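You operate a simulated robot arm through the tools that you are given. There is no shell and no other tool.

Carry out the task below with a simulated robot arm. There is one attempt and no reset: what you move stays moved.

JOB
Strap the small grey case on the cargo rack's mat to the pull printed on its label.
Fine: buckle in the sliding block, at slot 3. Set down upright: what you pick out.
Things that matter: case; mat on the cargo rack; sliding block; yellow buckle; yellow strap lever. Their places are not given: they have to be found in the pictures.

Only the result counts: the job must be done as asked and must still hold three seconds after the hand-in. Knocking over, shifting, dropping, spilling or breaking anything else fails it.

ROBOT AND FRAMES
A 7-joint arm with a two-finger parallel gripper, fixed in place. Base frame: the origin is on the floor under the middle of its stand, x ahead of it, y to its left, z up; the work surface is at about z = 0.8. Units: m, degrees, N and s.
It reaches about 1.372 m from its shoulder. Its first joint turns from -149.0 to 149.0 degrees. Payload 3.43 kg.
The tool frame sits at the grasp point between the pads (the TCP): z along the fingers, y along the line on which they close. The tips reach 0.03 m beyond it. Largest opening 0.094 m; finger width 0.028, thickness 0.01; the body of the gripper, 0.05 by 0.096 m, starts 0.055 m behind the TCP.
Orientation is that of the tool frame in the base frame, as a unit quaternion [w, x, y, z]. With the fingers straight down and closing along the base's y, the tool's x points along the base's -x, its y along +y and its z along -z.

CONTROLS
- The arm moves only by the tool send_rows. Its argument "commands" is a list that holds one entry, the list of rows, each a list of 6 numbers: the shift along the tool's x, y, z in m, then the turn, a rotation vector about the tool's x, y, z in degrees. In form: [[[dx, dy, dz, ax, ay, az], ...]]. A call has 1 to 20 rows; each row shifts and turns the commanded pose from where the row before left it, along the tool's axes as they then stand. "claw" is the closure, from 0 (fully open) to 1 (shut), set as the call begins (left out, the last holds). A row lasts 0.2 s, in which the tool goes at most 0.05 m and 8.6 degrees; a call with a longer step from one row to the next is refused whole, and so is a gripper value outside its range. Where a pose cannot be reached the arm comes as near as it can. A force on the tool above 80 N (or 10 N above the force at the start of the call, whichever is more), or a blocked arm, ends the call early, and 0.2 s more pass. Each finger travels about 0.045 m/s and halts on what it meets, pressing with about 24 N; the grip force reading is that of the motor and also rises with nothing between the fingers. The clock runs only during rows and for 0.2 s after the last one: add rows that do not move to give the fingers time. The reply holds the time, the measured pose of the TCP, the force on the tool along the base axes, the opening and the grip force, in the units named above and with some noise, with the torque about the TCP (base axes, N m) and any sound that the robot's microphone picked up.
- Cameras (640 x 400 px; columns grow to the right, rows downward): "scene" is fixed at [0.0503, 0.5007, 1.5615]; the picture's right is [0.32, -0.95, 0.00], its down [-0.68, -0.23, -0.70] and it looks along [0.66, 0.22, -0.71] (base axes); focal length 337 px, centre (320, 200). "wrist" rides on the gripper at [0.076, 0.014, -0.102] in the tool frame; the picture's right is [-0.18, 0.98, 0.00], its down [-0.75, -0.14, -0.64] and it looks along [-0.63, -0.12, 0.77] (tool axes); focal length 243 px, centre (320, 200).
- get_image(camera): a new picture of that camera. It takes no simulated time.
- probe_pixels(camera, pixels): for up to 12 pixels [column, row] of the newest picture of that camera ("zoom" is the newest enlarged one), the place [x, y, z] in the base frame of the surface seen there, good to about 0.002 m. It takes no simulated time.
- close_up(camera, box): a new picture of the part [left, top, right, bottom] of that camera's present view, enlarged. It takes no simulated time.
- job_done(): hands the job in; it is judged then, once.

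Unless the task says otherwise, let go and move clear before handing in.

The tools are called after "Call:" by a JSON object that holds its "op" and its "data". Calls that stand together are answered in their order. send_rows: Moves the arm, as the interface text tells. Its arguments: {"type":"object","properties":{"commands":{"type":"array"},"claw":{"type":"number"}},"required":["commands"]} The other tools are called the same way: get_image (camera) takes a picture; probe_pixels (camera, pixels) gives the place of the surface under pixels of a picture; close_up (camera, box) takes an enlarged picture of a part of a camera's view; job_done () hands the job in.

At the start:

```text
clock: 0.0
tcp_pos: [0.857, 0.4933, 1.1522]
ee_rot: [0.0, 0.0, 1.0, -0.001]
ft_force: [-0.6, 0.3, 0.7]
torque: [0.0, -0.03, 0.01]
grip_width: 0.0941
grip_force: 0.1
```

scene: 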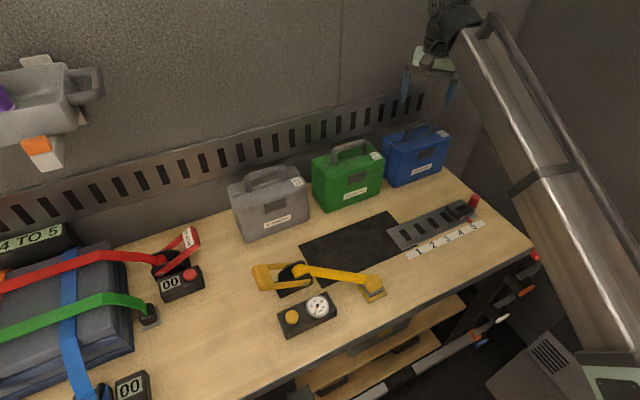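
wrist: 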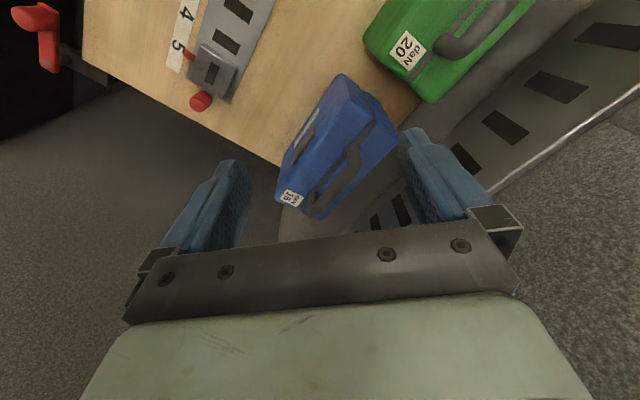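

The scene shows three cases (grey near 270,205; green 347,175; blue 415,155), a black mat (350,245), a slotted sliding rail (435,225) with numbers 1–5, a yellow lever/strap (320,275) and a gauge box (308,312). I'll zoom in on these before moving anything.

Call:
{"op": "close_up", "data": {"camera": "scene", "box": [220, 120, 380, 220]}}

Call:
{"op": "close_up", "data": {"camera": "scene", "box": [370, 180, 500, 262]}}

Call:
{"op": "close_up", "data": {"camera": "scene", "box": [240, 240, 400, 340]}}

Call:
{"op": "close_up", "data": {"camera": "scene", "box": [0, 200, 240, 400]}}

Call:
{"op": "close_up", "data": {"camera": "scene", "box": [0, 40, 160, 180]}}

```text
4.00 times, centred on (300, 170) of scene
```

zoom: 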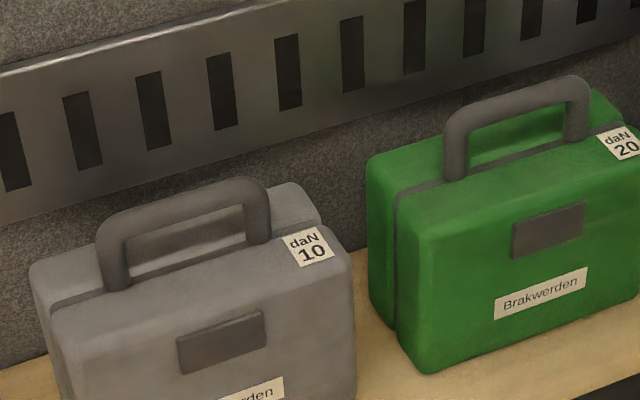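

```text
4.88 times, centred on (435, 221) of scene
```

zoom: 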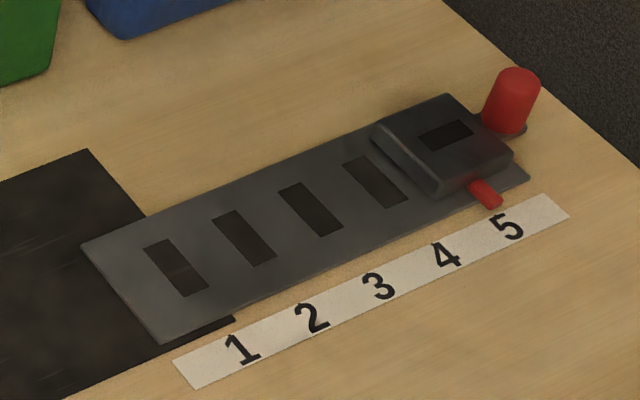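

```text
4.00 times, centred on (320, 290) of scene
```

zoom: 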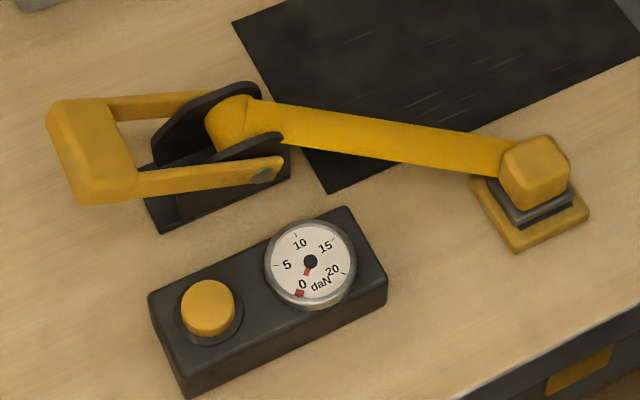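

```text
2.00 times, centred on (120, 300) of scene
```

zoom: 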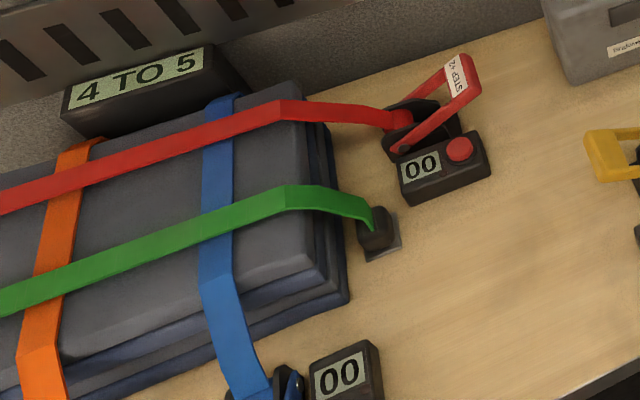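

```text
2.86 times, centred on (80, 110) of scene
```

zoom: 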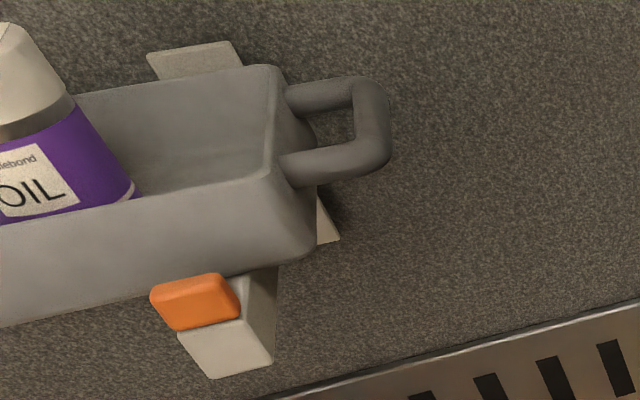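

The grey case's label reads "daN 10", so the target pull is 10 daN on the dial gauge. Next I'll zoom further on the slider, buckle, lever and the label on the red lever.

Call:
{"op": "close_up", "data": {"camera": "scene", "box": [440, 185, 500, 235]}}

Call:
{"op": "close_up", "data": {"camera": "scene", "box": [345, 260, 395, 310]}}

Call:
{"op": "close_up", "data": {"camera": "scene", "box": [245, 250, 325, 300]}}

Call:
{"op": "close_up", "data": {"camera": "scene", "box": [270, 285, 350, 340]}}

Call:
{"op": "close_up", "data": {"camera": "scene", "box": [225, 160, 315, 245]}}

Call:
{"op": "close_up", "data": {"camera": "scene", "box": [140, 220, 220, 305]}}

```text
8.00 times, centred on (470, 210) of scene
```

zoom: 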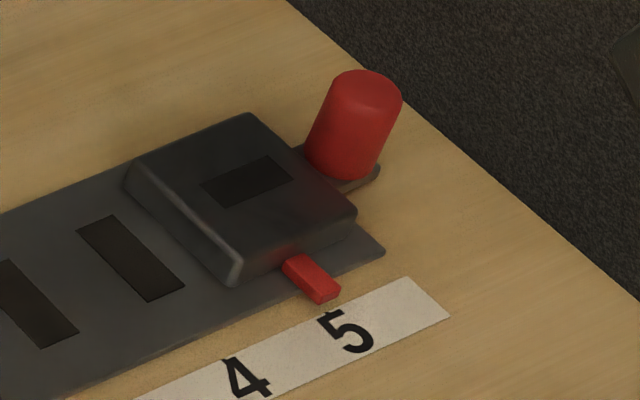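

```text
8.00 times, centred on (370, 285) of scene
```

zoom: 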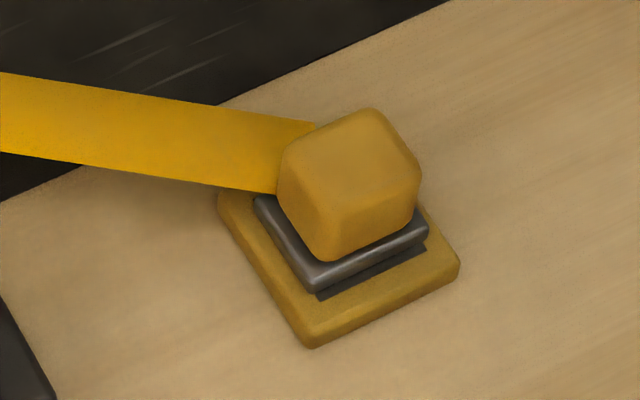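

```text
8.00 times, centred on (285, 275) of scene
```

zoom: 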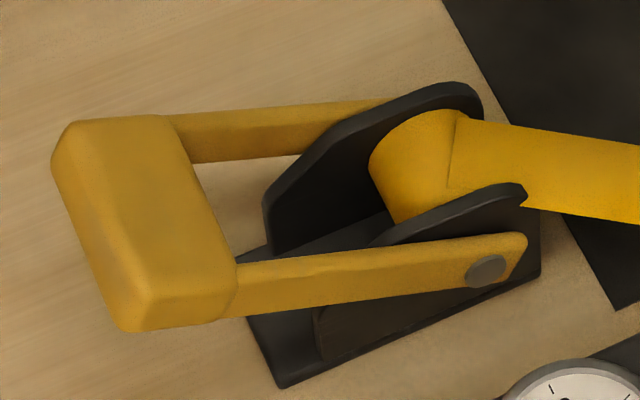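

```text
7.27 times, centred on (310, 312) of scene
```

zoom: 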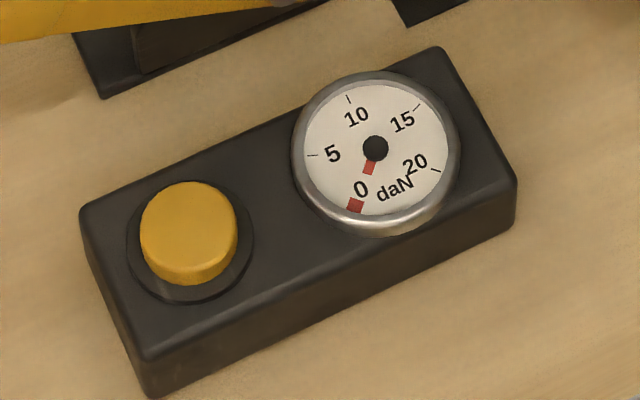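

```text
4.71 times, centred on (270, 202) of scene
```

zoom: 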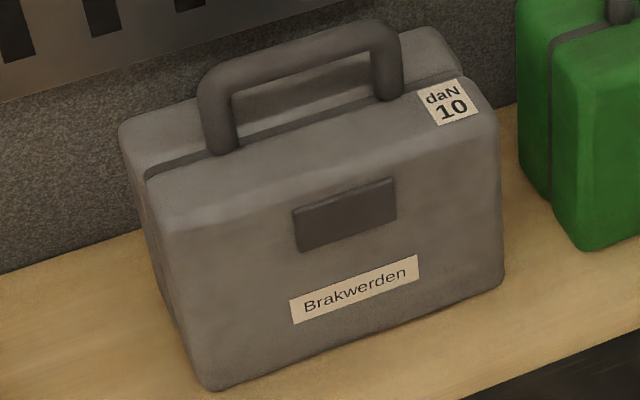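

```text
4.71 times, centred on (180, 262) of scene
```

zoom: 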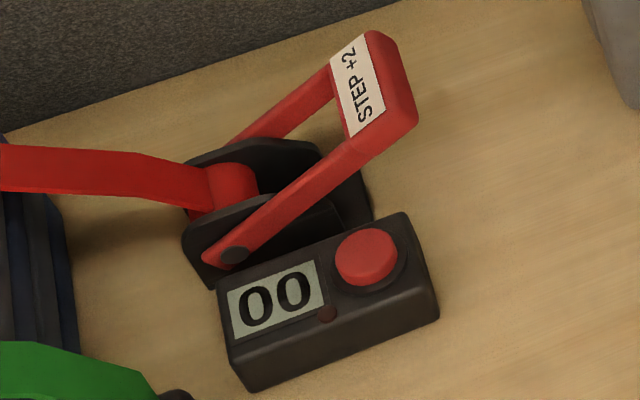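

Now I'll measure the geometry: table, mat corners, rail, block and red knob first.

Call:
{"op": "close_up", "data": {"camera": "scene", "box": [370, 180, 500, 262]}}

Call:
{"op": "probe_pixels", "data": {"camera": "zoom", "pixels": [[175, 268], [243, 238], [310, 208], [375, 182], [446, 134], [90, 246], [165, 340], [528, 178], [485, 193], [518, 75], [510, 128], [400, 125]]}}

Call:
{"op": "probe_pixels", "data": {"camera": "zoom", "pixels": [[446, 96], [376, 130], [437, 192], [512, 158], [470, 183], [498, 205], [524, 128], [383, 287], [236, 349], [510, 228], [228, 320], [90, 152]]}}

Call:
{"op": "probe_pixels", "data": {"camera": "scene", "pixels": [[302, 245], [388, 213], [416, 246], [326, 284], [350, 250], [220, 300], [450, 185]]}}

```text
4.88 times, centred on (435, 221) of scene
```

zoom: 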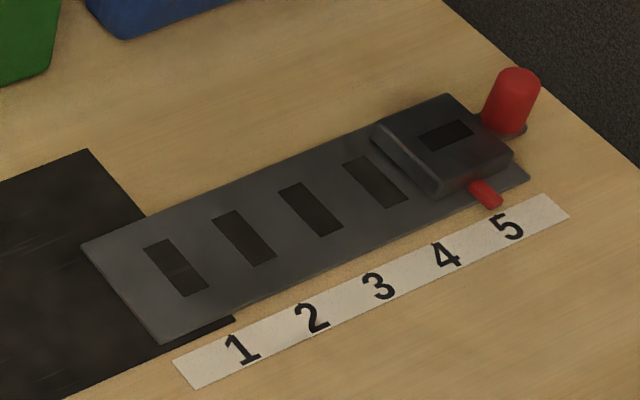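

```text
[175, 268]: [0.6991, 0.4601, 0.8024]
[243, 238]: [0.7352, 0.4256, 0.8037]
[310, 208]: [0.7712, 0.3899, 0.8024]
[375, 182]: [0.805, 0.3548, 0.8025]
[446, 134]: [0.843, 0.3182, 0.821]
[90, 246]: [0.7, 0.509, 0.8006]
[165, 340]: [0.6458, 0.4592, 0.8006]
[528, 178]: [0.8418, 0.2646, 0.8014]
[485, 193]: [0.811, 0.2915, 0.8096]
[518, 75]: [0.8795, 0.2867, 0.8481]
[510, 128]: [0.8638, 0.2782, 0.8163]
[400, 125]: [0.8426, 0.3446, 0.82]
```

```text
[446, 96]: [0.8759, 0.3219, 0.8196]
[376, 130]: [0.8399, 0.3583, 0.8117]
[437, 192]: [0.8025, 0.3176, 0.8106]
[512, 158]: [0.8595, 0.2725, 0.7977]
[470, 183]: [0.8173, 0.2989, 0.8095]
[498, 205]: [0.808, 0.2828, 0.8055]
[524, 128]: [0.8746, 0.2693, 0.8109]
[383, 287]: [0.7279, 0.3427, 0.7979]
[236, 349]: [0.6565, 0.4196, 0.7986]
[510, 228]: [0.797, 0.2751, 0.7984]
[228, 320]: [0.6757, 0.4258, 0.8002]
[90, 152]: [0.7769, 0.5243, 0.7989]
```

```text
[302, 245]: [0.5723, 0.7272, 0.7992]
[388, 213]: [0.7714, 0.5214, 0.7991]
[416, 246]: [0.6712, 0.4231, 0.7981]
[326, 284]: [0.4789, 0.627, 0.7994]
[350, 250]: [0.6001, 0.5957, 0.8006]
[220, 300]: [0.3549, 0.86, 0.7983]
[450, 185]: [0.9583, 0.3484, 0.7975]
```

Rail slots lie about 0.050 m apart along (0.71,-0.70); the block sits at slot 5. Now probing the buckle, its dock, the ratchet lever, gauge box and grey case.

Call:
{"op": "close_up", "data": {"camera": "scene", "box": [240, 240, 400, 340]}}

Call:
{"op": "probe_pixels", "data": {"camera": "zoom", "pixels": [[535, 150], [535, 190], [505, 165], [565, 165], [540, 215], [515, 245], [585, 212], [478, 182], [450, 150], [350, 130], [250, 110], [560, 205]]}}

Call:
{"op": "probe_pixels", "data": {"camera": "zoom", "pixels": [[78, 120], [50, 110], [105, 100], [85, 200], [135, 190], [92, 150], [200, 180], [265, 175], [170, 105], [230, 120], [250, 85], [160, 230]]}}

Call:
{"op": "probe_pixels", "data": {"camera": "zoom", "pixels": [[208, 300], [208, 325], [310, 262], [345, 210], [150, 298], [185, 390], [385, 280], [280, 150], [215, 125], [275, 200], [285, 140], [200, 140]]}}

Call:
{"op": "close_up", "data": {"camera": "scene", "box": [225, 160, 315, 245]}}

Call:
{"op": "probe_pixels", "data": {"camera": "zoom", "pixels": [[222, 100], [295, 40], [385, 40], [220, 145], [387, 90], [150, 200], [490, 110], [215, 385], [500, 280], [125, 125], [440, 35], [300, 130]]}}

```text
4.00 times, centred on (320, 290) of scene
```

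zoom: 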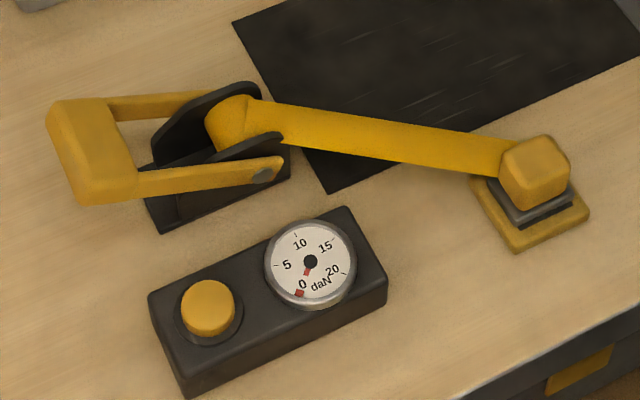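

```text
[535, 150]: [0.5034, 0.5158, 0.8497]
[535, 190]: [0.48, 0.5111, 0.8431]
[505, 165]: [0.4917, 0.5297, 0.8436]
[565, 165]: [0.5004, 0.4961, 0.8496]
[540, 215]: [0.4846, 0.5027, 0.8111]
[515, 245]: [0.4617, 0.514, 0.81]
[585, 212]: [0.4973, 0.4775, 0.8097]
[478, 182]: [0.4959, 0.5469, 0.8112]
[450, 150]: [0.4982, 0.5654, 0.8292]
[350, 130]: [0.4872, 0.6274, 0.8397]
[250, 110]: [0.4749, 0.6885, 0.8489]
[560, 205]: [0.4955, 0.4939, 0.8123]
```

```text
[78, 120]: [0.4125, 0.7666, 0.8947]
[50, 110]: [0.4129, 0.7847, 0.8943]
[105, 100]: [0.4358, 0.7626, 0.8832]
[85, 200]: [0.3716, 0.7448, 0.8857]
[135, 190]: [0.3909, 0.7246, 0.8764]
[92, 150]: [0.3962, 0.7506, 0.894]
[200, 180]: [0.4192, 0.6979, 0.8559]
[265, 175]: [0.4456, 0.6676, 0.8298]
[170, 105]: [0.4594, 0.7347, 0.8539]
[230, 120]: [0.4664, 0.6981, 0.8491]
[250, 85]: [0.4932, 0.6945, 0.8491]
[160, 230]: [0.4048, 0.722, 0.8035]
```

```text
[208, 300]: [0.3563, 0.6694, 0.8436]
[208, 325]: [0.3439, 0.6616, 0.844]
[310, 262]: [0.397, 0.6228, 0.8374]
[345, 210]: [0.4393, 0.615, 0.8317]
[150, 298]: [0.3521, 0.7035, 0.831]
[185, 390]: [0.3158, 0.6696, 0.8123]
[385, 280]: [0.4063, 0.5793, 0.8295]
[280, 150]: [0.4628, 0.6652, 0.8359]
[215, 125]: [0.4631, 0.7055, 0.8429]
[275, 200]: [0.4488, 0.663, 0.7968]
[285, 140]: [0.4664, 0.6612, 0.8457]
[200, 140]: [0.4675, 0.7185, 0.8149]
```

```text
4.71 times, centred on (270, 202) of scene
```

zoom: 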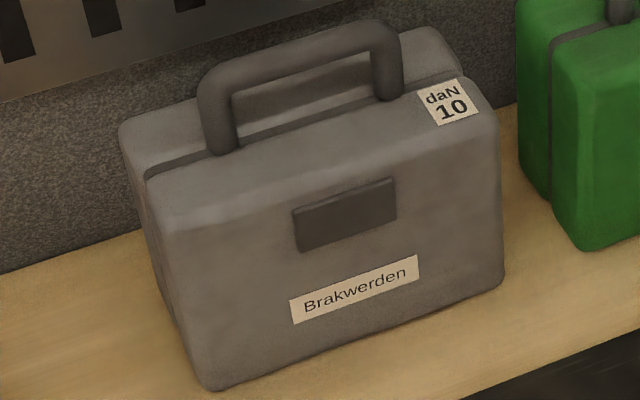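

```text
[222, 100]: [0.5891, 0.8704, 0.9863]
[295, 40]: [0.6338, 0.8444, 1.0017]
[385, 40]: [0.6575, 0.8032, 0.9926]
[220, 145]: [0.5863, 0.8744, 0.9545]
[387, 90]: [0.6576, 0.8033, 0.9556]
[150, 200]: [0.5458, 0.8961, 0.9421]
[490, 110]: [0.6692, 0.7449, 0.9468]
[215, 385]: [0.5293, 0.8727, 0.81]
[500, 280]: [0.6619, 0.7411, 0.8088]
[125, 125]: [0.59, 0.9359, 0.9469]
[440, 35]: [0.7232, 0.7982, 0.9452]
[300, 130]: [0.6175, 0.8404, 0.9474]
```

The grey case is about 0.19 × 0.08 × 0.148 m with its handle bar along u=(0.71,-0.70), centred near (0.622,0.839), top 1.00. The buckle sits in a dock at about (0.496,0.512). I'll move the wrist camera over to inspect the sliding block and its red parts.

Call:
{"op": "send_rows", "data": {"commands": [[[0.0196, -0.0216, 0.019, 0, 0, 0], [0.0196, -0.0216, 0.019, 0, 0, 0], [0.0196, -0.0216, 0.019, 0, 0, 0], [0.0196, -0.0216, 0.019, 0, 0, 0], [0.0196, -0.0216, 0.019, 0, 0, 0], [0.0196, -0.0216, 0.019, 0, 0, 0], [0.0196, -0.0216, 0.019, 0, 0, 0], [0.0196, -0.0216, 0.019, 0, 0, 0]]]}}

Call:
{"op": "get_image", "data": {"camera": "wrist"}}

Call:
{"op": "get_image", "data": {"camera": "scene"}}

```text
clock: 1.8
tcp_pos: [0.6989, 0.3215, 1.0017]
ee_rot: [0.0, 0.0, 1.0, 0.0]
ft_force: [0.1, 0.1, 0.1]
torque: [0.03, 0.01, 0.01]
grip_width: 0.0939
grip_force: 0.0
```

```text
taken
```

wrist: 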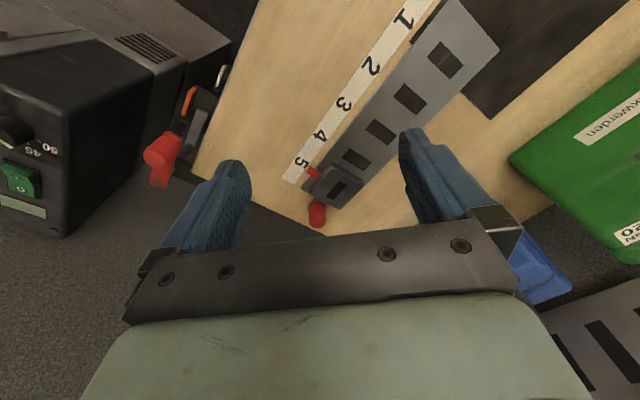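

```text
taken
```

scene: 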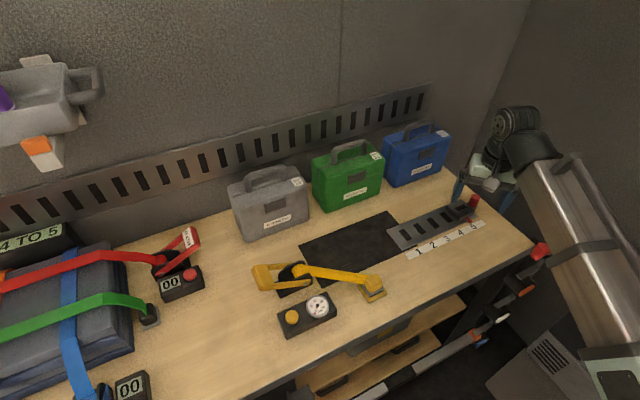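

The wrist view (inverted) shows the block near (338,190) with red parts at (313,173) and (317,213). I'll zoom in there.

Call:
{"op": "close_up", "data": {"camera": "wrist", "box": [280, 140, 380, 235]}}

Call:
{"op": "close_up", "data": {"camera": "scene", "box": [430, 180, 500, 235]}}

```text
4.21 times, centred on (330, 188) of wrist
```

zoom: 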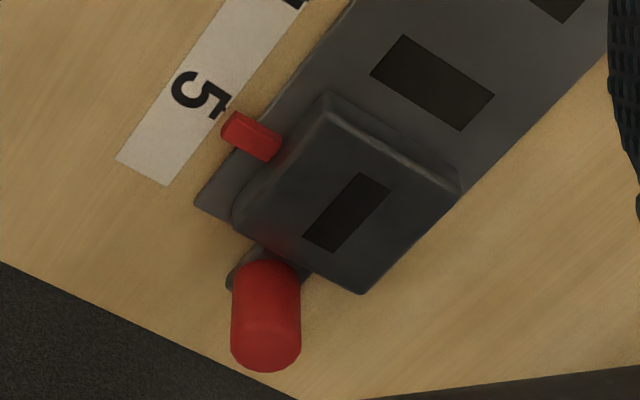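

```text
7.27 times, centred on (465, 208) of scene
```

zoom: 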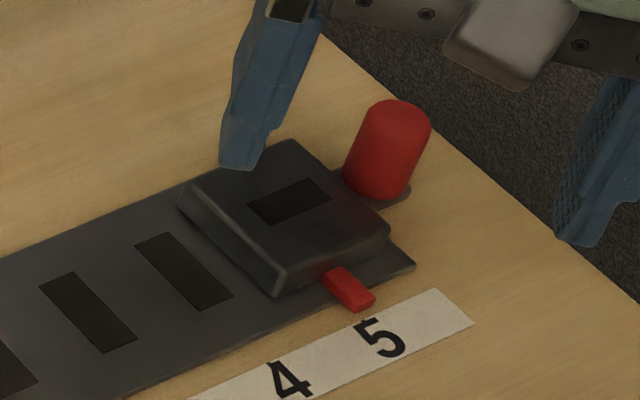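

The small red peg at the block's side looks like a pointer to the number strip, and the red cylinder on a tab at its +u end looks like a handle. I'll probe the knob and block precisely.

Call:
{"op": "probe_pixels", "data": {"camera": "zoom", "pixels": [[396, 108], [396, 120], [370, 115], [425, 118], [385, 150], [360, 150], [418, 150], [375, 190], [290, 202], [253, 200], [325, 200], [290, 142]]}}

Call:
{"op": "close_up", "data": {"camera": "wrist", "box": [280, 140, 380, 235]}}

Call:
{"op": "probe_pixels", "data": {"camera": "zoom", "pixels": [[265, 345], [240, 350], [292, 350], [265, 365], [265, 290], [240, 290], [293, 290], [346, 212], [330, 110], [455, 195], [360, 290], [240, 225]]}}

Call:
{"op": "probe_pixels", "data": {"camera": "zoom", "pixels": [[362, 172], [390, 190], [333, 253], [303, 235], [432, 82], [250, 140], [228, 130], [232, 280], [300, 275], [265, 330], [280, 200], [400, 150]]}}

```text
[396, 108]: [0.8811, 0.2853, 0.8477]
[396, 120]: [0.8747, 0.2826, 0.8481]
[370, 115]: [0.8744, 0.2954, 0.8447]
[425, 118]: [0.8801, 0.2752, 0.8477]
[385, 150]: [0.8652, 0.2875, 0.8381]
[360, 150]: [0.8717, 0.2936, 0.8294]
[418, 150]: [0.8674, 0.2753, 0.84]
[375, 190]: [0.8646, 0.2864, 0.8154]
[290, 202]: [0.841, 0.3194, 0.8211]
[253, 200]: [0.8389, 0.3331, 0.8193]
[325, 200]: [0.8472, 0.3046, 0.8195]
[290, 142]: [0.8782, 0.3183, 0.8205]
```

```text
4.21 times, centred on (330, 188) of wrist
```

zoom: 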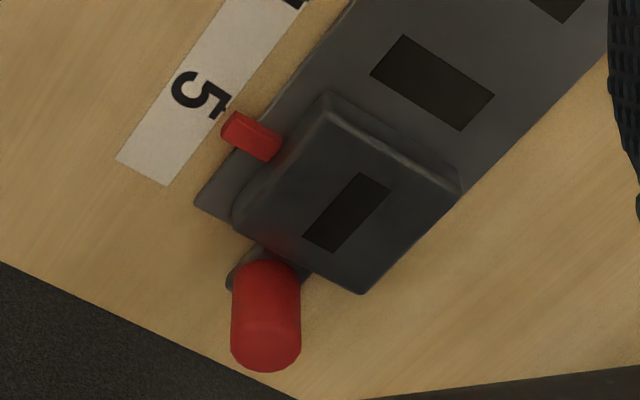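

```text
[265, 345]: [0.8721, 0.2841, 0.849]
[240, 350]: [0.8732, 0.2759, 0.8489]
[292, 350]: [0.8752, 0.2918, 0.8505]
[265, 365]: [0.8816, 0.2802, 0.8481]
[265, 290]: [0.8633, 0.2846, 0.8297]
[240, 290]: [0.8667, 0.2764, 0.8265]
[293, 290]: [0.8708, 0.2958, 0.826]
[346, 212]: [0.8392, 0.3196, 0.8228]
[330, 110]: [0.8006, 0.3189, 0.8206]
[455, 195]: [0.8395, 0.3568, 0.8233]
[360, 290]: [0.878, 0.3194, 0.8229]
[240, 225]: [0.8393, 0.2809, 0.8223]
```

```text
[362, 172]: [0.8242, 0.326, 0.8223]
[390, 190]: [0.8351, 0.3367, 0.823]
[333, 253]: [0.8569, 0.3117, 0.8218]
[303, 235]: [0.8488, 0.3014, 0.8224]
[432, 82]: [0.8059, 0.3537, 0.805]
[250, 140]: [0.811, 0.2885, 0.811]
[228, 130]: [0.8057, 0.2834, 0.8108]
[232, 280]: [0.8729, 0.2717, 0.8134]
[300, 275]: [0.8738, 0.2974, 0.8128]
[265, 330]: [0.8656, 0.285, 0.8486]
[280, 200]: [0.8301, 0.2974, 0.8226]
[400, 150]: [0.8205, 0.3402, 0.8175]
```

Block centre is at about (0.839,0.319) and the knob axis at about (0.8735,0.2845), top 0.849; slot pitch is 0.050 m, so slot 3 needs a 0.100 m slide along -u. I'll rotate the gripper 45° so it closes along v and hover over the knob.

Call:
{"op": "send_rows", "data": {"commands": [[[0, 0, 0, 0, 0, 7.5], [0, 0, 0, 0, 0, 7.5], [0, 0, 0, 0, 0, 7.5], [0, 0, 0, 0, 0, 7.5], [0, 0, 0, 0, 0, 7.5], [0, 0, 0, 0, 0, 7.5], [-0.0299, 0.0194, 0.01, 0, 0, 0], [-0.0299, 0.0194, 0.01, 0, 0, 0], [-0.0299, 0.0194, 0.01, 0, 0, 0], [-0.0299, 0.0194, 0.01, 0, 0, 0], [-0.0299, 0.0194, 0.01, 0, 0, 0], [0, 0, 0, 0, 0, 0]]], "claw": 0.2}}

Call:
{"op": "get_image", "data": {"camera": "wrist"}}

Call:
{"op": "get_image", "data": {"camera": "scene"}}

```text
clock: 4.4
tcp_pos: [0.8735, 0.284, 0.9498]
ee_rot: [0.0, 0.383, 0.924, 0.0]
ft_force: [-0.9, -0.5, 0.4]
torque: [0.0, 0.04, -0.03]
grip_width: 0.0752
grip_force: 0.0
```

```text
taken
```

wrist: 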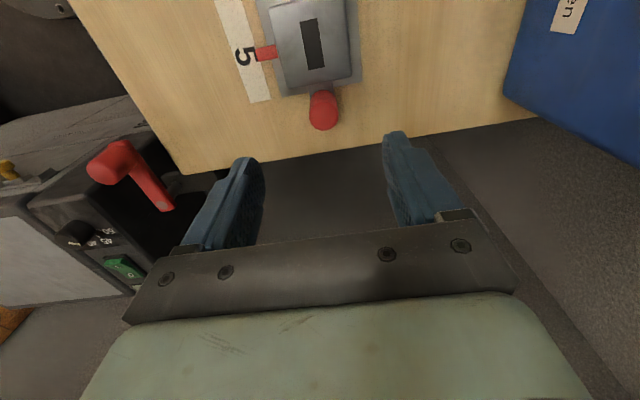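

```text
taken
```

scene: 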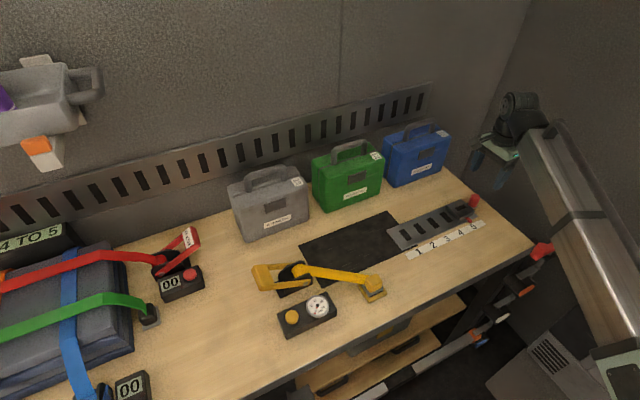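

The TCP is over the knob. A quick close-up of the knob and tab before descending.

Call:
{"op": "close_up", "data": {"camera": "wrist", "box": [240, 0, 400, 140]}}

Call:
{"op": "probe_pixels", "data": {"camera": "zoom", "pixels": [[333, 480], [330, 360], [290, 400], [385, 400]]}}

```text
2.86 times, centred on (320, 70) of wrist
```

zoom: 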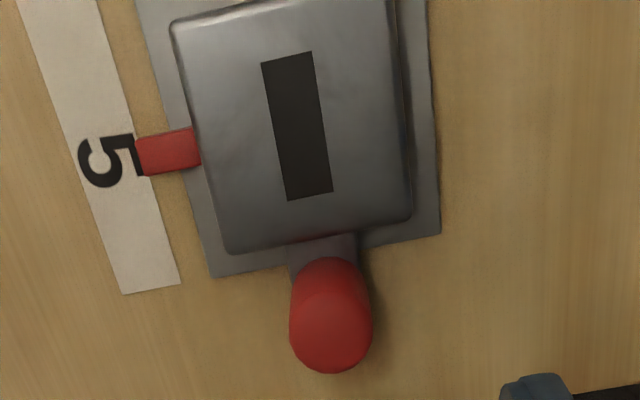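

```text
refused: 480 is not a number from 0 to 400
```

The knob stands on a tab attached to the block and is clear on both v sides. I'll descend 0.10 m in small rows and then close on it.

Call:
{"op": "send_rows", "data": {"commands": [[[0, 0, 0.02, 0, 0, 0], [0, 0, 0.02, 0, 0, 0], [0, 0, 0.02, 0, 0, 0], [0, 0, 0.02, 0, 0, 0], [0, 0, 0.02, 0, 0, 0], [0, 0, 0, 0, 0, 0]]]}}

Call:
{"op": "close_up", "data": {"camera": "scene", "box": [430, 160, 520, 235]}}

Call:
{"op": "get_image", "data": {"camera": "wrist"}}

```text
clock: 5.8
tcp_pos: [0.8729, 0.2856, 0.8506]
ee_rot: [0.0, 0.382, 0.924, -0.001]
ft_force: [-0.7, 0.2, 0.1]
torque: [0.0, -0.01, -0.01]
grip_width: 0.0753
grip_force: 0.1
```

```text
5.33 times, centred on (475, 198) of scene
```

zoom: 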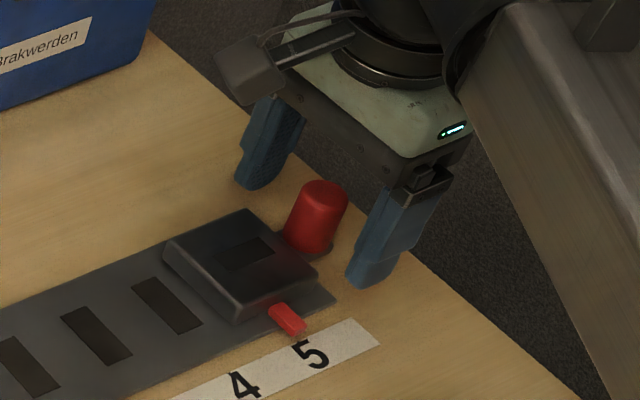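

```text
taken
```

wrist: 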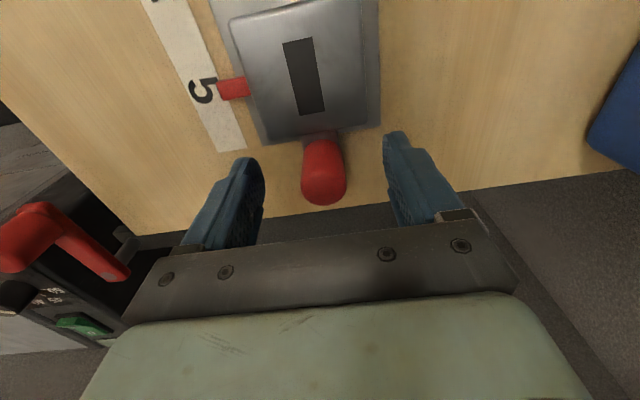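

The knob is centred between the fingers. Closing on it.

Call:
{"op": "send_rows", "data": {"commands": [[[0, 0, 0, 0, 0, 0], [0, 0, 0, 0, 0, 0], [0, 0, 0, 0, 0, 0], [0, 0, 0, 0, 0, 0], [0, 0, 0, 0, 0, 0]]], "claw": 1}}

Call:
{"op": "close_up", "data": {"camera": "scene", "box": [430, 160, 520, 235]}}

```text
clock: 7.0
tcp_pos: [0.8742, 0.2854, 0.8496]
ee_rot: [0.0, 0.382, 0.924, 0.0]
ft_force: [9.2, 9.2, 1.7]
torque: [0.1, -0.13, 0.06]
grip_width: 0.0253
grip_force: 45.0
```

```text
5.33 times, centred on (475, 198) of scene
```

zoom: 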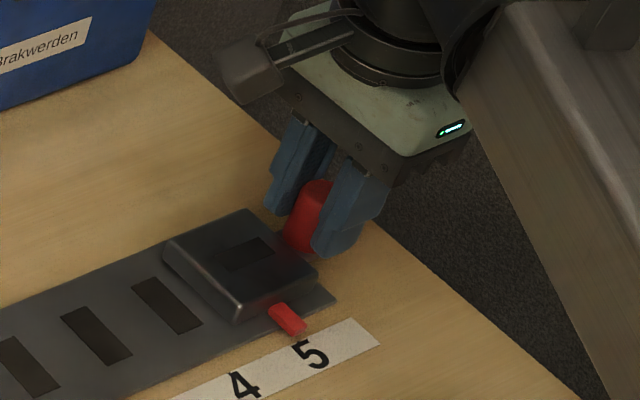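

Gripped the knob (opening 0.025). There's a small side force along +v, so I'll ease 1 mm that way and try a 6 mm slide along -u (tool +x), reading the force.

Call:
{"op": "send_rows", "data": {"commands": [[[0, 0.0012, 0, 0, 0, 0], [0.002, 0, 0, 0, 0, 0], [0.002, 0, 0, 0, 0, 0], [0.002, 0, 0, 0, 0, 0]]]}}

Call:
{"op": "close_up", "data": {"camera": "scene", "box": [430, 160, 520, 235]}}

```text
clock: 8.0
tcp_pos: [0.8708, 0.2896, 0.8503]
ee_rot: [0.0, 0.382, 0.924, 0.0]
ft_force: [9.8, 7.1, -1.8]
torque: [0.08, -0.07, 0.02]
grip_width: 0.0251
grip_force: 45.6
```

```text
5.33 times, centred on (475, 198) of scene
```

zoom: 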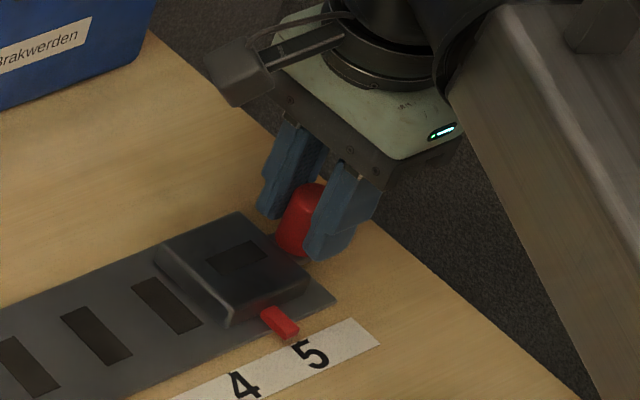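

The block slid freely with the knob (about 5 mm, low force). I'll continue 0.090 m along -u in small rows, easing slightly more toward +v.

Call:
{"op": "send_rows", "data": {"commands": [[[0.009, 0.0015, 0, 0, 0, 0], [0.009, 0, 0, 0, 0, 0], [0.009, 0, 0, 0, 0, 0], [0.009, 0, 0, 0, 0, 0], [0.009, 0, 0, 0, 0, 0], [0.009, 0, 0, 0, 0, 0], [0.009, 0, 0, 0, 0, 0], [0.009, 0, 0, 0, 0, 0], [0.009, 0, 0, 0, 0, 0], [0.009, 0, 0, 0, 0, 0], [0, 0, 0, 0, 0, 0]]]}}

Call:
{"op": "close_up", "data": {"camera": "scene", "box": [380, 180, 500, 260]}}

Call:
{"op": "get_image", "data": {"camera": "wrist"}}

```text
clock: 10.4
tcp_pos: [0.806, 0.3529, 0.8515]
ee_rot: [-0.001, 0.383, 0.924, -0.002]
ft_force: [-18.4, -13.4, -19.1]
torque: [-0.38, -0.42, -0.08]
grip_width: 0.0252
grip_force: 44.4
```

```text
5.00 times, centred on (440, 220) of scene
```

zoom: 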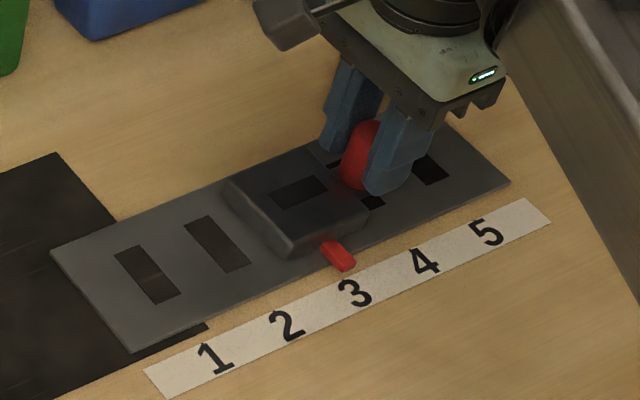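

```text
taken
```

wrist: 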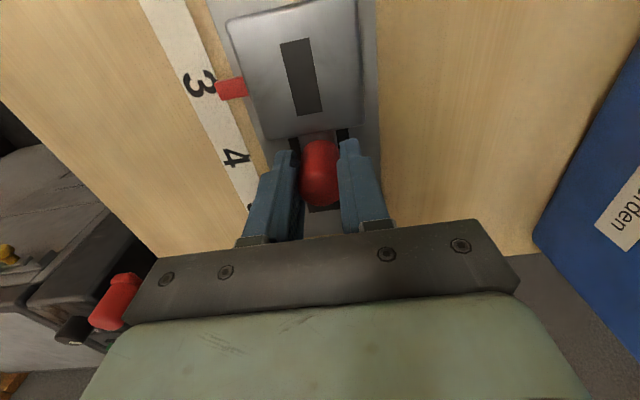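

The pointer is close to 3 (TCP u=0.320, target about 0.316). I'll relieve the side and vertical force, then nudge 4 mm more and measure the block.

Call:
{"op": "send_rows", "data": {"commands": [[[0, -0.0015, 0.001, 0, 0, 0], [0.0015, -0.0005, 0.0005, 0, 0, 0], [0.0015, 0, 0, 0, 0, 0], [0.001, 0, 0, 0, 0, 0], [0, 0, 0, 0, 0, 0]]]}}

Call:
{"op": "close_up", "data": {"camera": "scene", "box": [400, 190, 470, 245]}}

Call:
{"op": "close_up", "data": {"camera": "wrist", "box": [180, 0, 400, 140]}}

```text
clock: 11.6
tcp_pos: [0.8045, 0.3565, 0.8509]
ee_rot: [0.001, 0.383, 0.924, 0.002]
ft_force: [3.2, 2.4, 29.8]
torque: [0.05, 1.07, -0.08]
grip_width: 0.0251
grip_force: 44.8
```

```text
7.27 times, centred on (435, 218) of scene
```

zoom: 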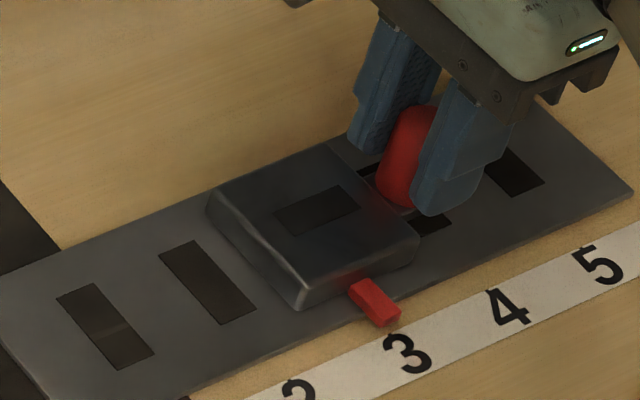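

```text
2.86 times, centred on (290, 70) of wrist
```

zoom: 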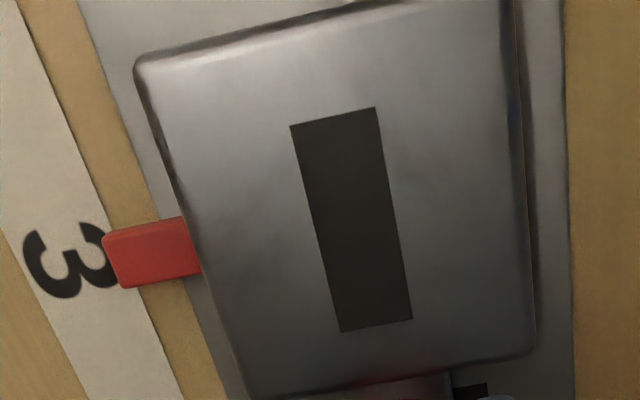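

The pointer is now level with "3" (TCP u=0.317). I'll probe the block slot centre against the rail slots before the final nudge.

Call:
{"op": "probe_pixels", "data": {"camera": "zoom", "pixels": [[352, 215], [292, 125], [375, 108], [412, 320], [340, 332], [145, 65], [235, 350], [530, 355], [110, 260], [60, 265], [300, 215], [395, 215]]}}

Call:
{"op": "close_up", "data": {"camera": "scene", "box": [400, 190, 470, 245]}}

Call:
{"op": "probe_pixels", "data": {"camera": "zoom", "pixels": [[105, 327], [207, 283], [317, 211], [515, 172], [300, 300], [210, 205], [332, 147], [277, 218], [350, 200], [395, 318], [410, 355], [508, 310]]}}

```text
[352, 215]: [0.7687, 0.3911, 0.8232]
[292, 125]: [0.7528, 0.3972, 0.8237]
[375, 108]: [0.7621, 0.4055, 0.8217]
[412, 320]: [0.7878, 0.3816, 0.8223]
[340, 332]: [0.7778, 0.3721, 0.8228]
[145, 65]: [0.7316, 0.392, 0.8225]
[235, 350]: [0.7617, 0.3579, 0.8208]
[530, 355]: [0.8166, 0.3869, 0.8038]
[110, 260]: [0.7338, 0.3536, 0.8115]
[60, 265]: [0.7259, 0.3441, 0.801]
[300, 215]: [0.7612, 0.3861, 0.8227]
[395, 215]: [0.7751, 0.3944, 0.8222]
```

```text
7.27 times, centred on (435, 218) of scene
```

zoom: 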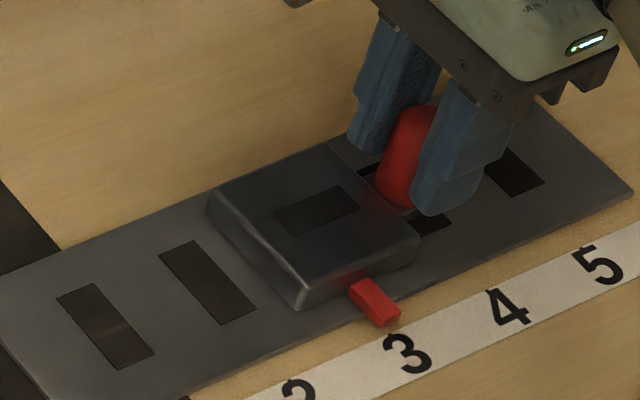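

```text
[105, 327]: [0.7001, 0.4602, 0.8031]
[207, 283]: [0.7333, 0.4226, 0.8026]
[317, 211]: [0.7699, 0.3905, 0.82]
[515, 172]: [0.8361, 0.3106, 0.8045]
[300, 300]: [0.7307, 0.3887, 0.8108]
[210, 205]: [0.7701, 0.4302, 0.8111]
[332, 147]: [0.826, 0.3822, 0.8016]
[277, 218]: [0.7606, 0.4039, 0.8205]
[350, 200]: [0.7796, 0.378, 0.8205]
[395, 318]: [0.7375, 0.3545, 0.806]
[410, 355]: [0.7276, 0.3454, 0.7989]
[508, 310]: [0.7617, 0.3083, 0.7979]
```

Block slot centre is now at u=0.2694 versus slot 3's 0.2696, so it is in place. I'll relieve the vertical force, open, rise and check.

Call:
{"op": "send_rows", "data": {"commands": [[[0, 0, -0.001, 0, 0, 0], [0, 0, 0, 0, 0, 0]]]}}

Call:
{"op": "send_rows", "data": {"commands": [[[0, 0, 0, 0, 0, 0], [0, 0, 0, 0, 0, 0], [0, 0, 0, 0, 0, 0], [0, 0, 0, 0, 0, 0], [0, 0, -0.01, 0, 0, 0], [0, 0, -0.02, 0, 0, 0], [0, 0, -0.03, 0, 0, 0], [0, 0, -0.04, 0, 0, 0], [0, 0, -0.04, 0, 0, 0], [0, 0, -0.04, 0, 0, 0], [0, 0, -0.03, 0, 0, 0]]], "claw": 0.3}}

Call:
{"op": "close_up", "data": {"camera": "scene", "box": [400, 190, 470, 245]}}

Call:
{"op": "get_image", "data": {"camera": "wrist"}}

```text
clock: 12.2
tcp_pos: [0.8023, 0.3573, 0.8512]
ee_rot: [0.002, 0.383, 0.924, 0.001]
ft_force: [11.5, 12.4, 27.1]
torque: [-0.02, -0.27, 0.06]
grip_width: 0.0253
grip_force: 44.9
```

```text
clock: 14.6
tcp_pos: [0.8023, 0.3564, 1.0586]
ee_rot: [0.0, 0.382, 0.924, 0.0]
ft_force: [-1.0, -0.3, 0.3]
torque: [-0.02, 0.02, 0.03]
grip_width: 0.0659
grip_force: 0.0
```

```text
7.27 times, centred on (435, 218) of scene
```

zoom: 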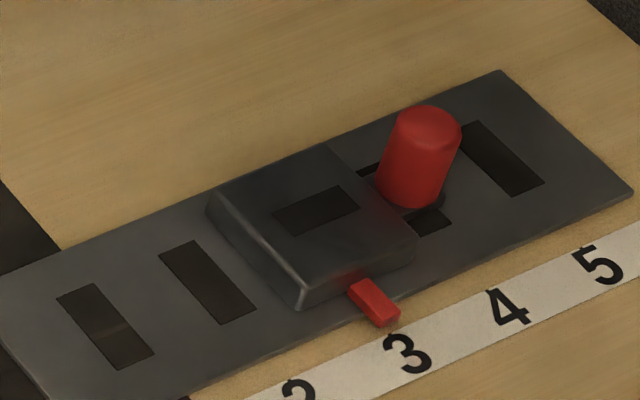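

```text
taken
```

wrist: 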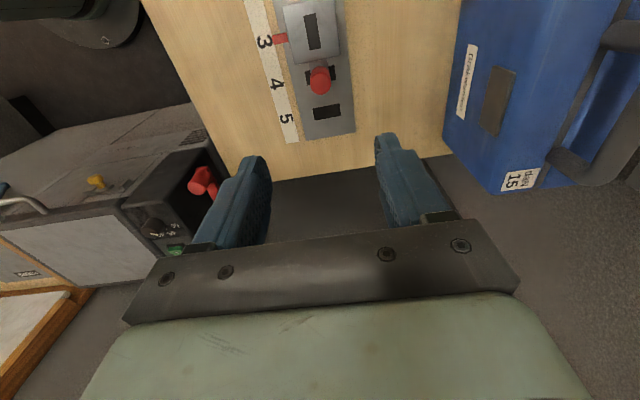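

The block stays at slot 3. Next is the grey case: I'll check wall clearance behind it and the handle position more precisely before approaching.

Call:
{"op": "get_image", "data": {"camera": "scene"}}

Call:
{"op": "probe_pixels", "data": {"camera": "scene", "pixels": [[225, 158], [270, 143], [330, 120], [240, 100], [300, 80], [230, 172], [290, 150], [215, 190], [140, 150], [90, 80]]}}

Call:
{"op": "close_up", "data": {"camera": "scene", "box": [230, 155, 310, 205]}}

Call:
{"op": "probe_pixels", "data": {"camera": "zoom", "pixels": [[150, 115], [190, 100], [190, 112], [190, 125], [240, 85], [240, 100], [240, 115], [290, 75], [110, 165], [315, 130], [300, 90], [100, 130]]}}

```text
taken
```

scene: 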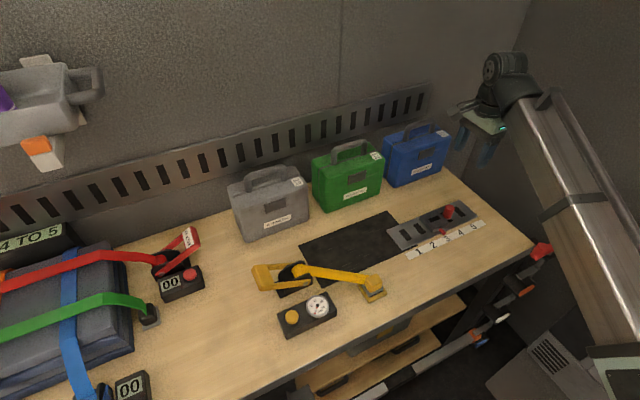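

```text
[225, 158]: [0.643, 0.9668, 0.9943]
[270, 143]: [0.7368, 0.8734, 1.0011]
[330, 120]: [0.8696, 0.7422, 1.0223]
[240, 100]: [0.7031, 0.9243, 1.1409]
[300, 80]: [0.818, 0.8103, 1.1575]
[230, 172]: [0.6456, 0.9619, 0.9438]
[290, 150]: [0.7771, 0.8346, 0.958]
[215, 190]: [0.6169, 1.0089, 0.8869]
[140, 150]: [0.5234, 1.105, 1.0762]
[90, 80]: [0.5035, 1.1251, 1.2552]
```

```text
8.00 times, centred on (270, 180) of scene
```

zoom: 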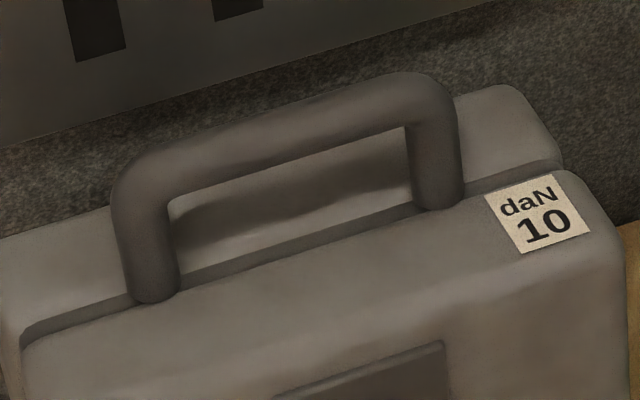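

```text
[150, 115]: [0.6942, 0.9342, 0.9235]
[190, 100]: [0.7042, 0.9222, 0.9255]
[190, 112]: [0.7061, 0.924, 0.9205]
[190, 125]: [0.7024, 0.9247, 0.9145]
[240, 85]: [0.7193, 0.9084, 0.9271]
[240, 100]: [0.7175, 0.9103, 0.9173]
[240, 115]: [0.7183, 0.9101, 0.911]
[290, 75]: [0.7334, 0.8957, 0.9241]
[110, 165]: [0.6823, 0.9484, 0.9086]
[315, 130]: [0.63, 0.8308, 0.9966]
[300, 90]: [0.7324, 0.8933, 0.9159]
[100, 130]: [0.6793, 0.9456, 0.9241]
```

Wall is at v≈1.15, the plate at v≈1.138; the handle at v≈1.035 leaves enough room. Probing the bar itself along its length.

Call:
{"op": "probe_pixels", "data": {"camera": "zoom", "pixels": [[270, 118], [270, 130], [270, 145], [340, 95], [340, 115], [340, 135], [200, 150], [200, 170], [150, 220], [440, 150], [150, 290], [440, 200]]}}

Call:
{"op": "probe_pixels", "data": {"camera": "scene", "pixels": [[308, 210], [312, 165], [318, 160], [240, 238]]}}

```text
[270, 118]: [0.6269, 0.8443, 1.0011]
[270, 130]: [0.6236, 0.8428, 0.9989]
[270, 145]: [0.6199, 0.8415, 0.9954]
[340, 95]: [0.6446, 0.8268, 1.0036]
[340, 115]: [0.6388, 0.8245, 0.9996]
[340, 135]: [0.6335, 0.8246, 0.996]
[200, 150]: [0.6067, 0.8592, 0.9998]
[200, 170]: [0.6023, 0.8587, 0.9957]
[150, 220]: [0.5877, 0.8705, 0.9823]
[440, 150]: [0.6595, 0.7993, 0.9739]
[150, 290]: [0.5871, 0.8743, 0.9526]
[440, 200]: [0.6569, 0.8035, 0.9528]
```

```text
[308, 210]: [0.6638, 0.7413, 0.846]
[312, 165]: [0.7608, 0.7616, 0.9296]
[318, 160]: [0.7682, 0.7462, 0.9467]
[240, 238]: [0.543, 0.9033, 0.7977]
```

Handle bar centre works out to about u=-0.153, v=1.042 → (0.629,0.845), z≈0.991. I'll raise and travel to a hover point above it, then check with both cameras.

Call:
{"op": "send_rows", "data": {"commands": [[[0, 0, -0.03, 0, 0, 0], [0, 0, -0.03, 0, 0, 0], [0.03345, 0.0159, 0, 0, 0, 0], [0.03345, 0.0159, 0, 0, 0, 0], [0.03345, 0.0159, 0, 0, 0, 0], [0.03345, 0.0159, 0, 0, 0, 0], [0.03345, 0.0159, 0, 0, 0, 0], [0.03345, 0.0159, 0, 0, 0, 0], [0.03345, 0.0159, 0, 0, 0, 0], [0.03345, 0.0159, 0, 0, 0, 0], [0.03345, 0.0159, 0, 0, 0, 0], [0.03345, 0.0159, 0, 0, 0, 0], [0.03345, 0.0159, 0, 0, 0, 0], [0.03345, 0.0159, 0, 0, 0, 0], [0.03345, 0.0159, 0, 0, 0, 0], [0.03345, 0.0159, 0, 0, 0, 0], [0, 0, 0, 0, 0, 0]]]}}

Call:
{"op": "get_image", "data": {"camera": "wrist"}}

Call:
{"op": "get_image", "data": {"camera": "scene"}}

```text
clock: 18.2
tcp_pos: [0.6276, 0.8448, 1.1203]
ee_rot: [0.0, 0.382, 0.924, 0.0]
ft_force: [-0.1, 0.1, 0.7]
torque: [0.02, -0.01, 0.01]
grip_width: 0.066
grip_force: 0.1
```

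```text
taken
```

wrist: 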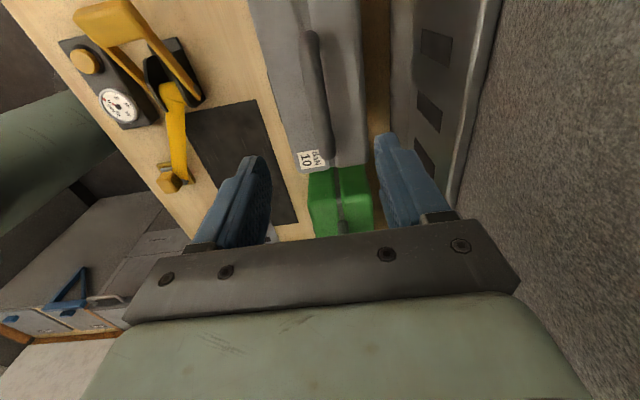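

```text
taken
```

scene: 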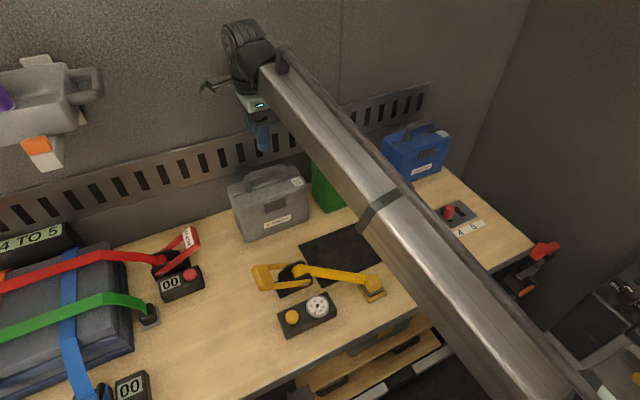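

The wrist view shows the handle bar around (315,40)–(325,160) and case top from (265..370). I'll probe those to refine the centre and case outline.

Call:
{"op": "close_up", "data": {"camera": "wrist", "box": [230, 0, 400, 180]}}

Call:
{"op": "probe_pixels", "data": {"camera": "wrist", "pixels": [[312, 40], [314, 60], [317, 80], [320, 100], [323, 130], [326, 155], [258, 30], [355, 30], [270, 80], [362, 80], [285, 150], [366, 150]]}}

```text
2.22 times, centred on (315, 90) of wrist
```

zoom: 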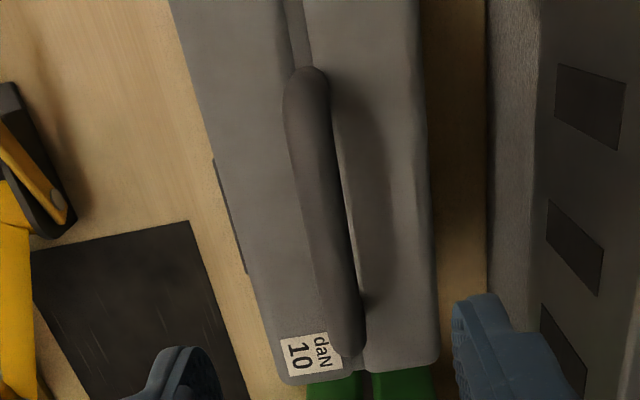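

```text
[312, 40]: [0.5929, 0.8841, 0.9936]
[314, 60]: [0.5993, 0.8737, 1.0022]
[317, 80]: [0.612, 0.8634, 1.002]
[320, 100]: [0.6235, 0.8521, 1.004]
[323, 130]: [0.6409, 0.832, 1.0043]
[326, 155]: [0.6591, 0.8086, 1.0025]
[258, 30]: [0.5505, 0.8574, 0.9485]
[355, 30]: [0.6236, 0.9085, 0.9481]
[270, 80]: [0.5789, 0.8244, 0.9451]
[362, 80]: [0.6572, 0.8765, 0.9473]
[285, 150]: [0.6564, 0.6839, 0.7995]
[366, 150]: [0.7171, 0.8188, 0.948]
```

Bar centre v≈1.042, u≈-0.155; the TCP is right above it. Descending to z≈0.990 (tips at 0.960, above the case top at 0.948).

Call:
{"op": "send_rows", "data": {"commands": [[[0, 0, 0.03, 0, 0, 0], [0, 0, 0.03, 0, 0, 0], [0, 0, 0.03, 0, 0, 0], [0, 0, 0.02, 0, 0, 0], [0, 0, 0.01, 0, 0, 0], [0, 0, 0.01, 0, 0, 0], [0, 0, 0, 0, 0, 0]]]}}

Call:
{"op": "get_image", "data": {"camera": "wrist"}}

Call:
{"op": "close_up", "data": {"camera": "scene", "box": [200, 80, 340, 250]}}

```text
clock: 19.8
tcp_pos: [0.6296, 0.8428, 0.9901]
ee_rot: [0.0, 0.383, 0.924, 0.0]
ft_force: [0.7, -0.3, -0.9]
torque: [0.03, 0.0, -0.01]
grip_width: 0.0659
grip_force: 0.1
```

```text
taken
```

wrist: 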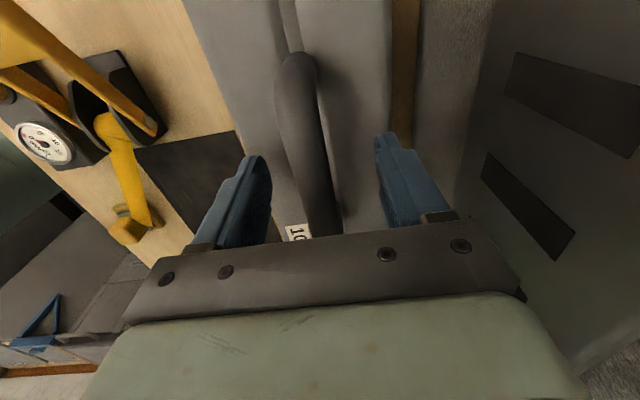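

```text
2.35 times, centred on (270, 165) of scene
```

zoom: 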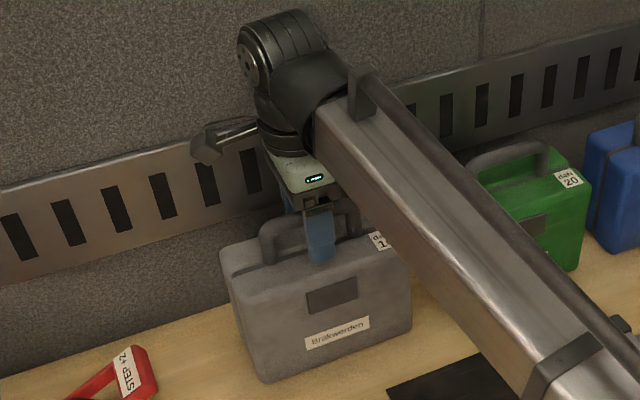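

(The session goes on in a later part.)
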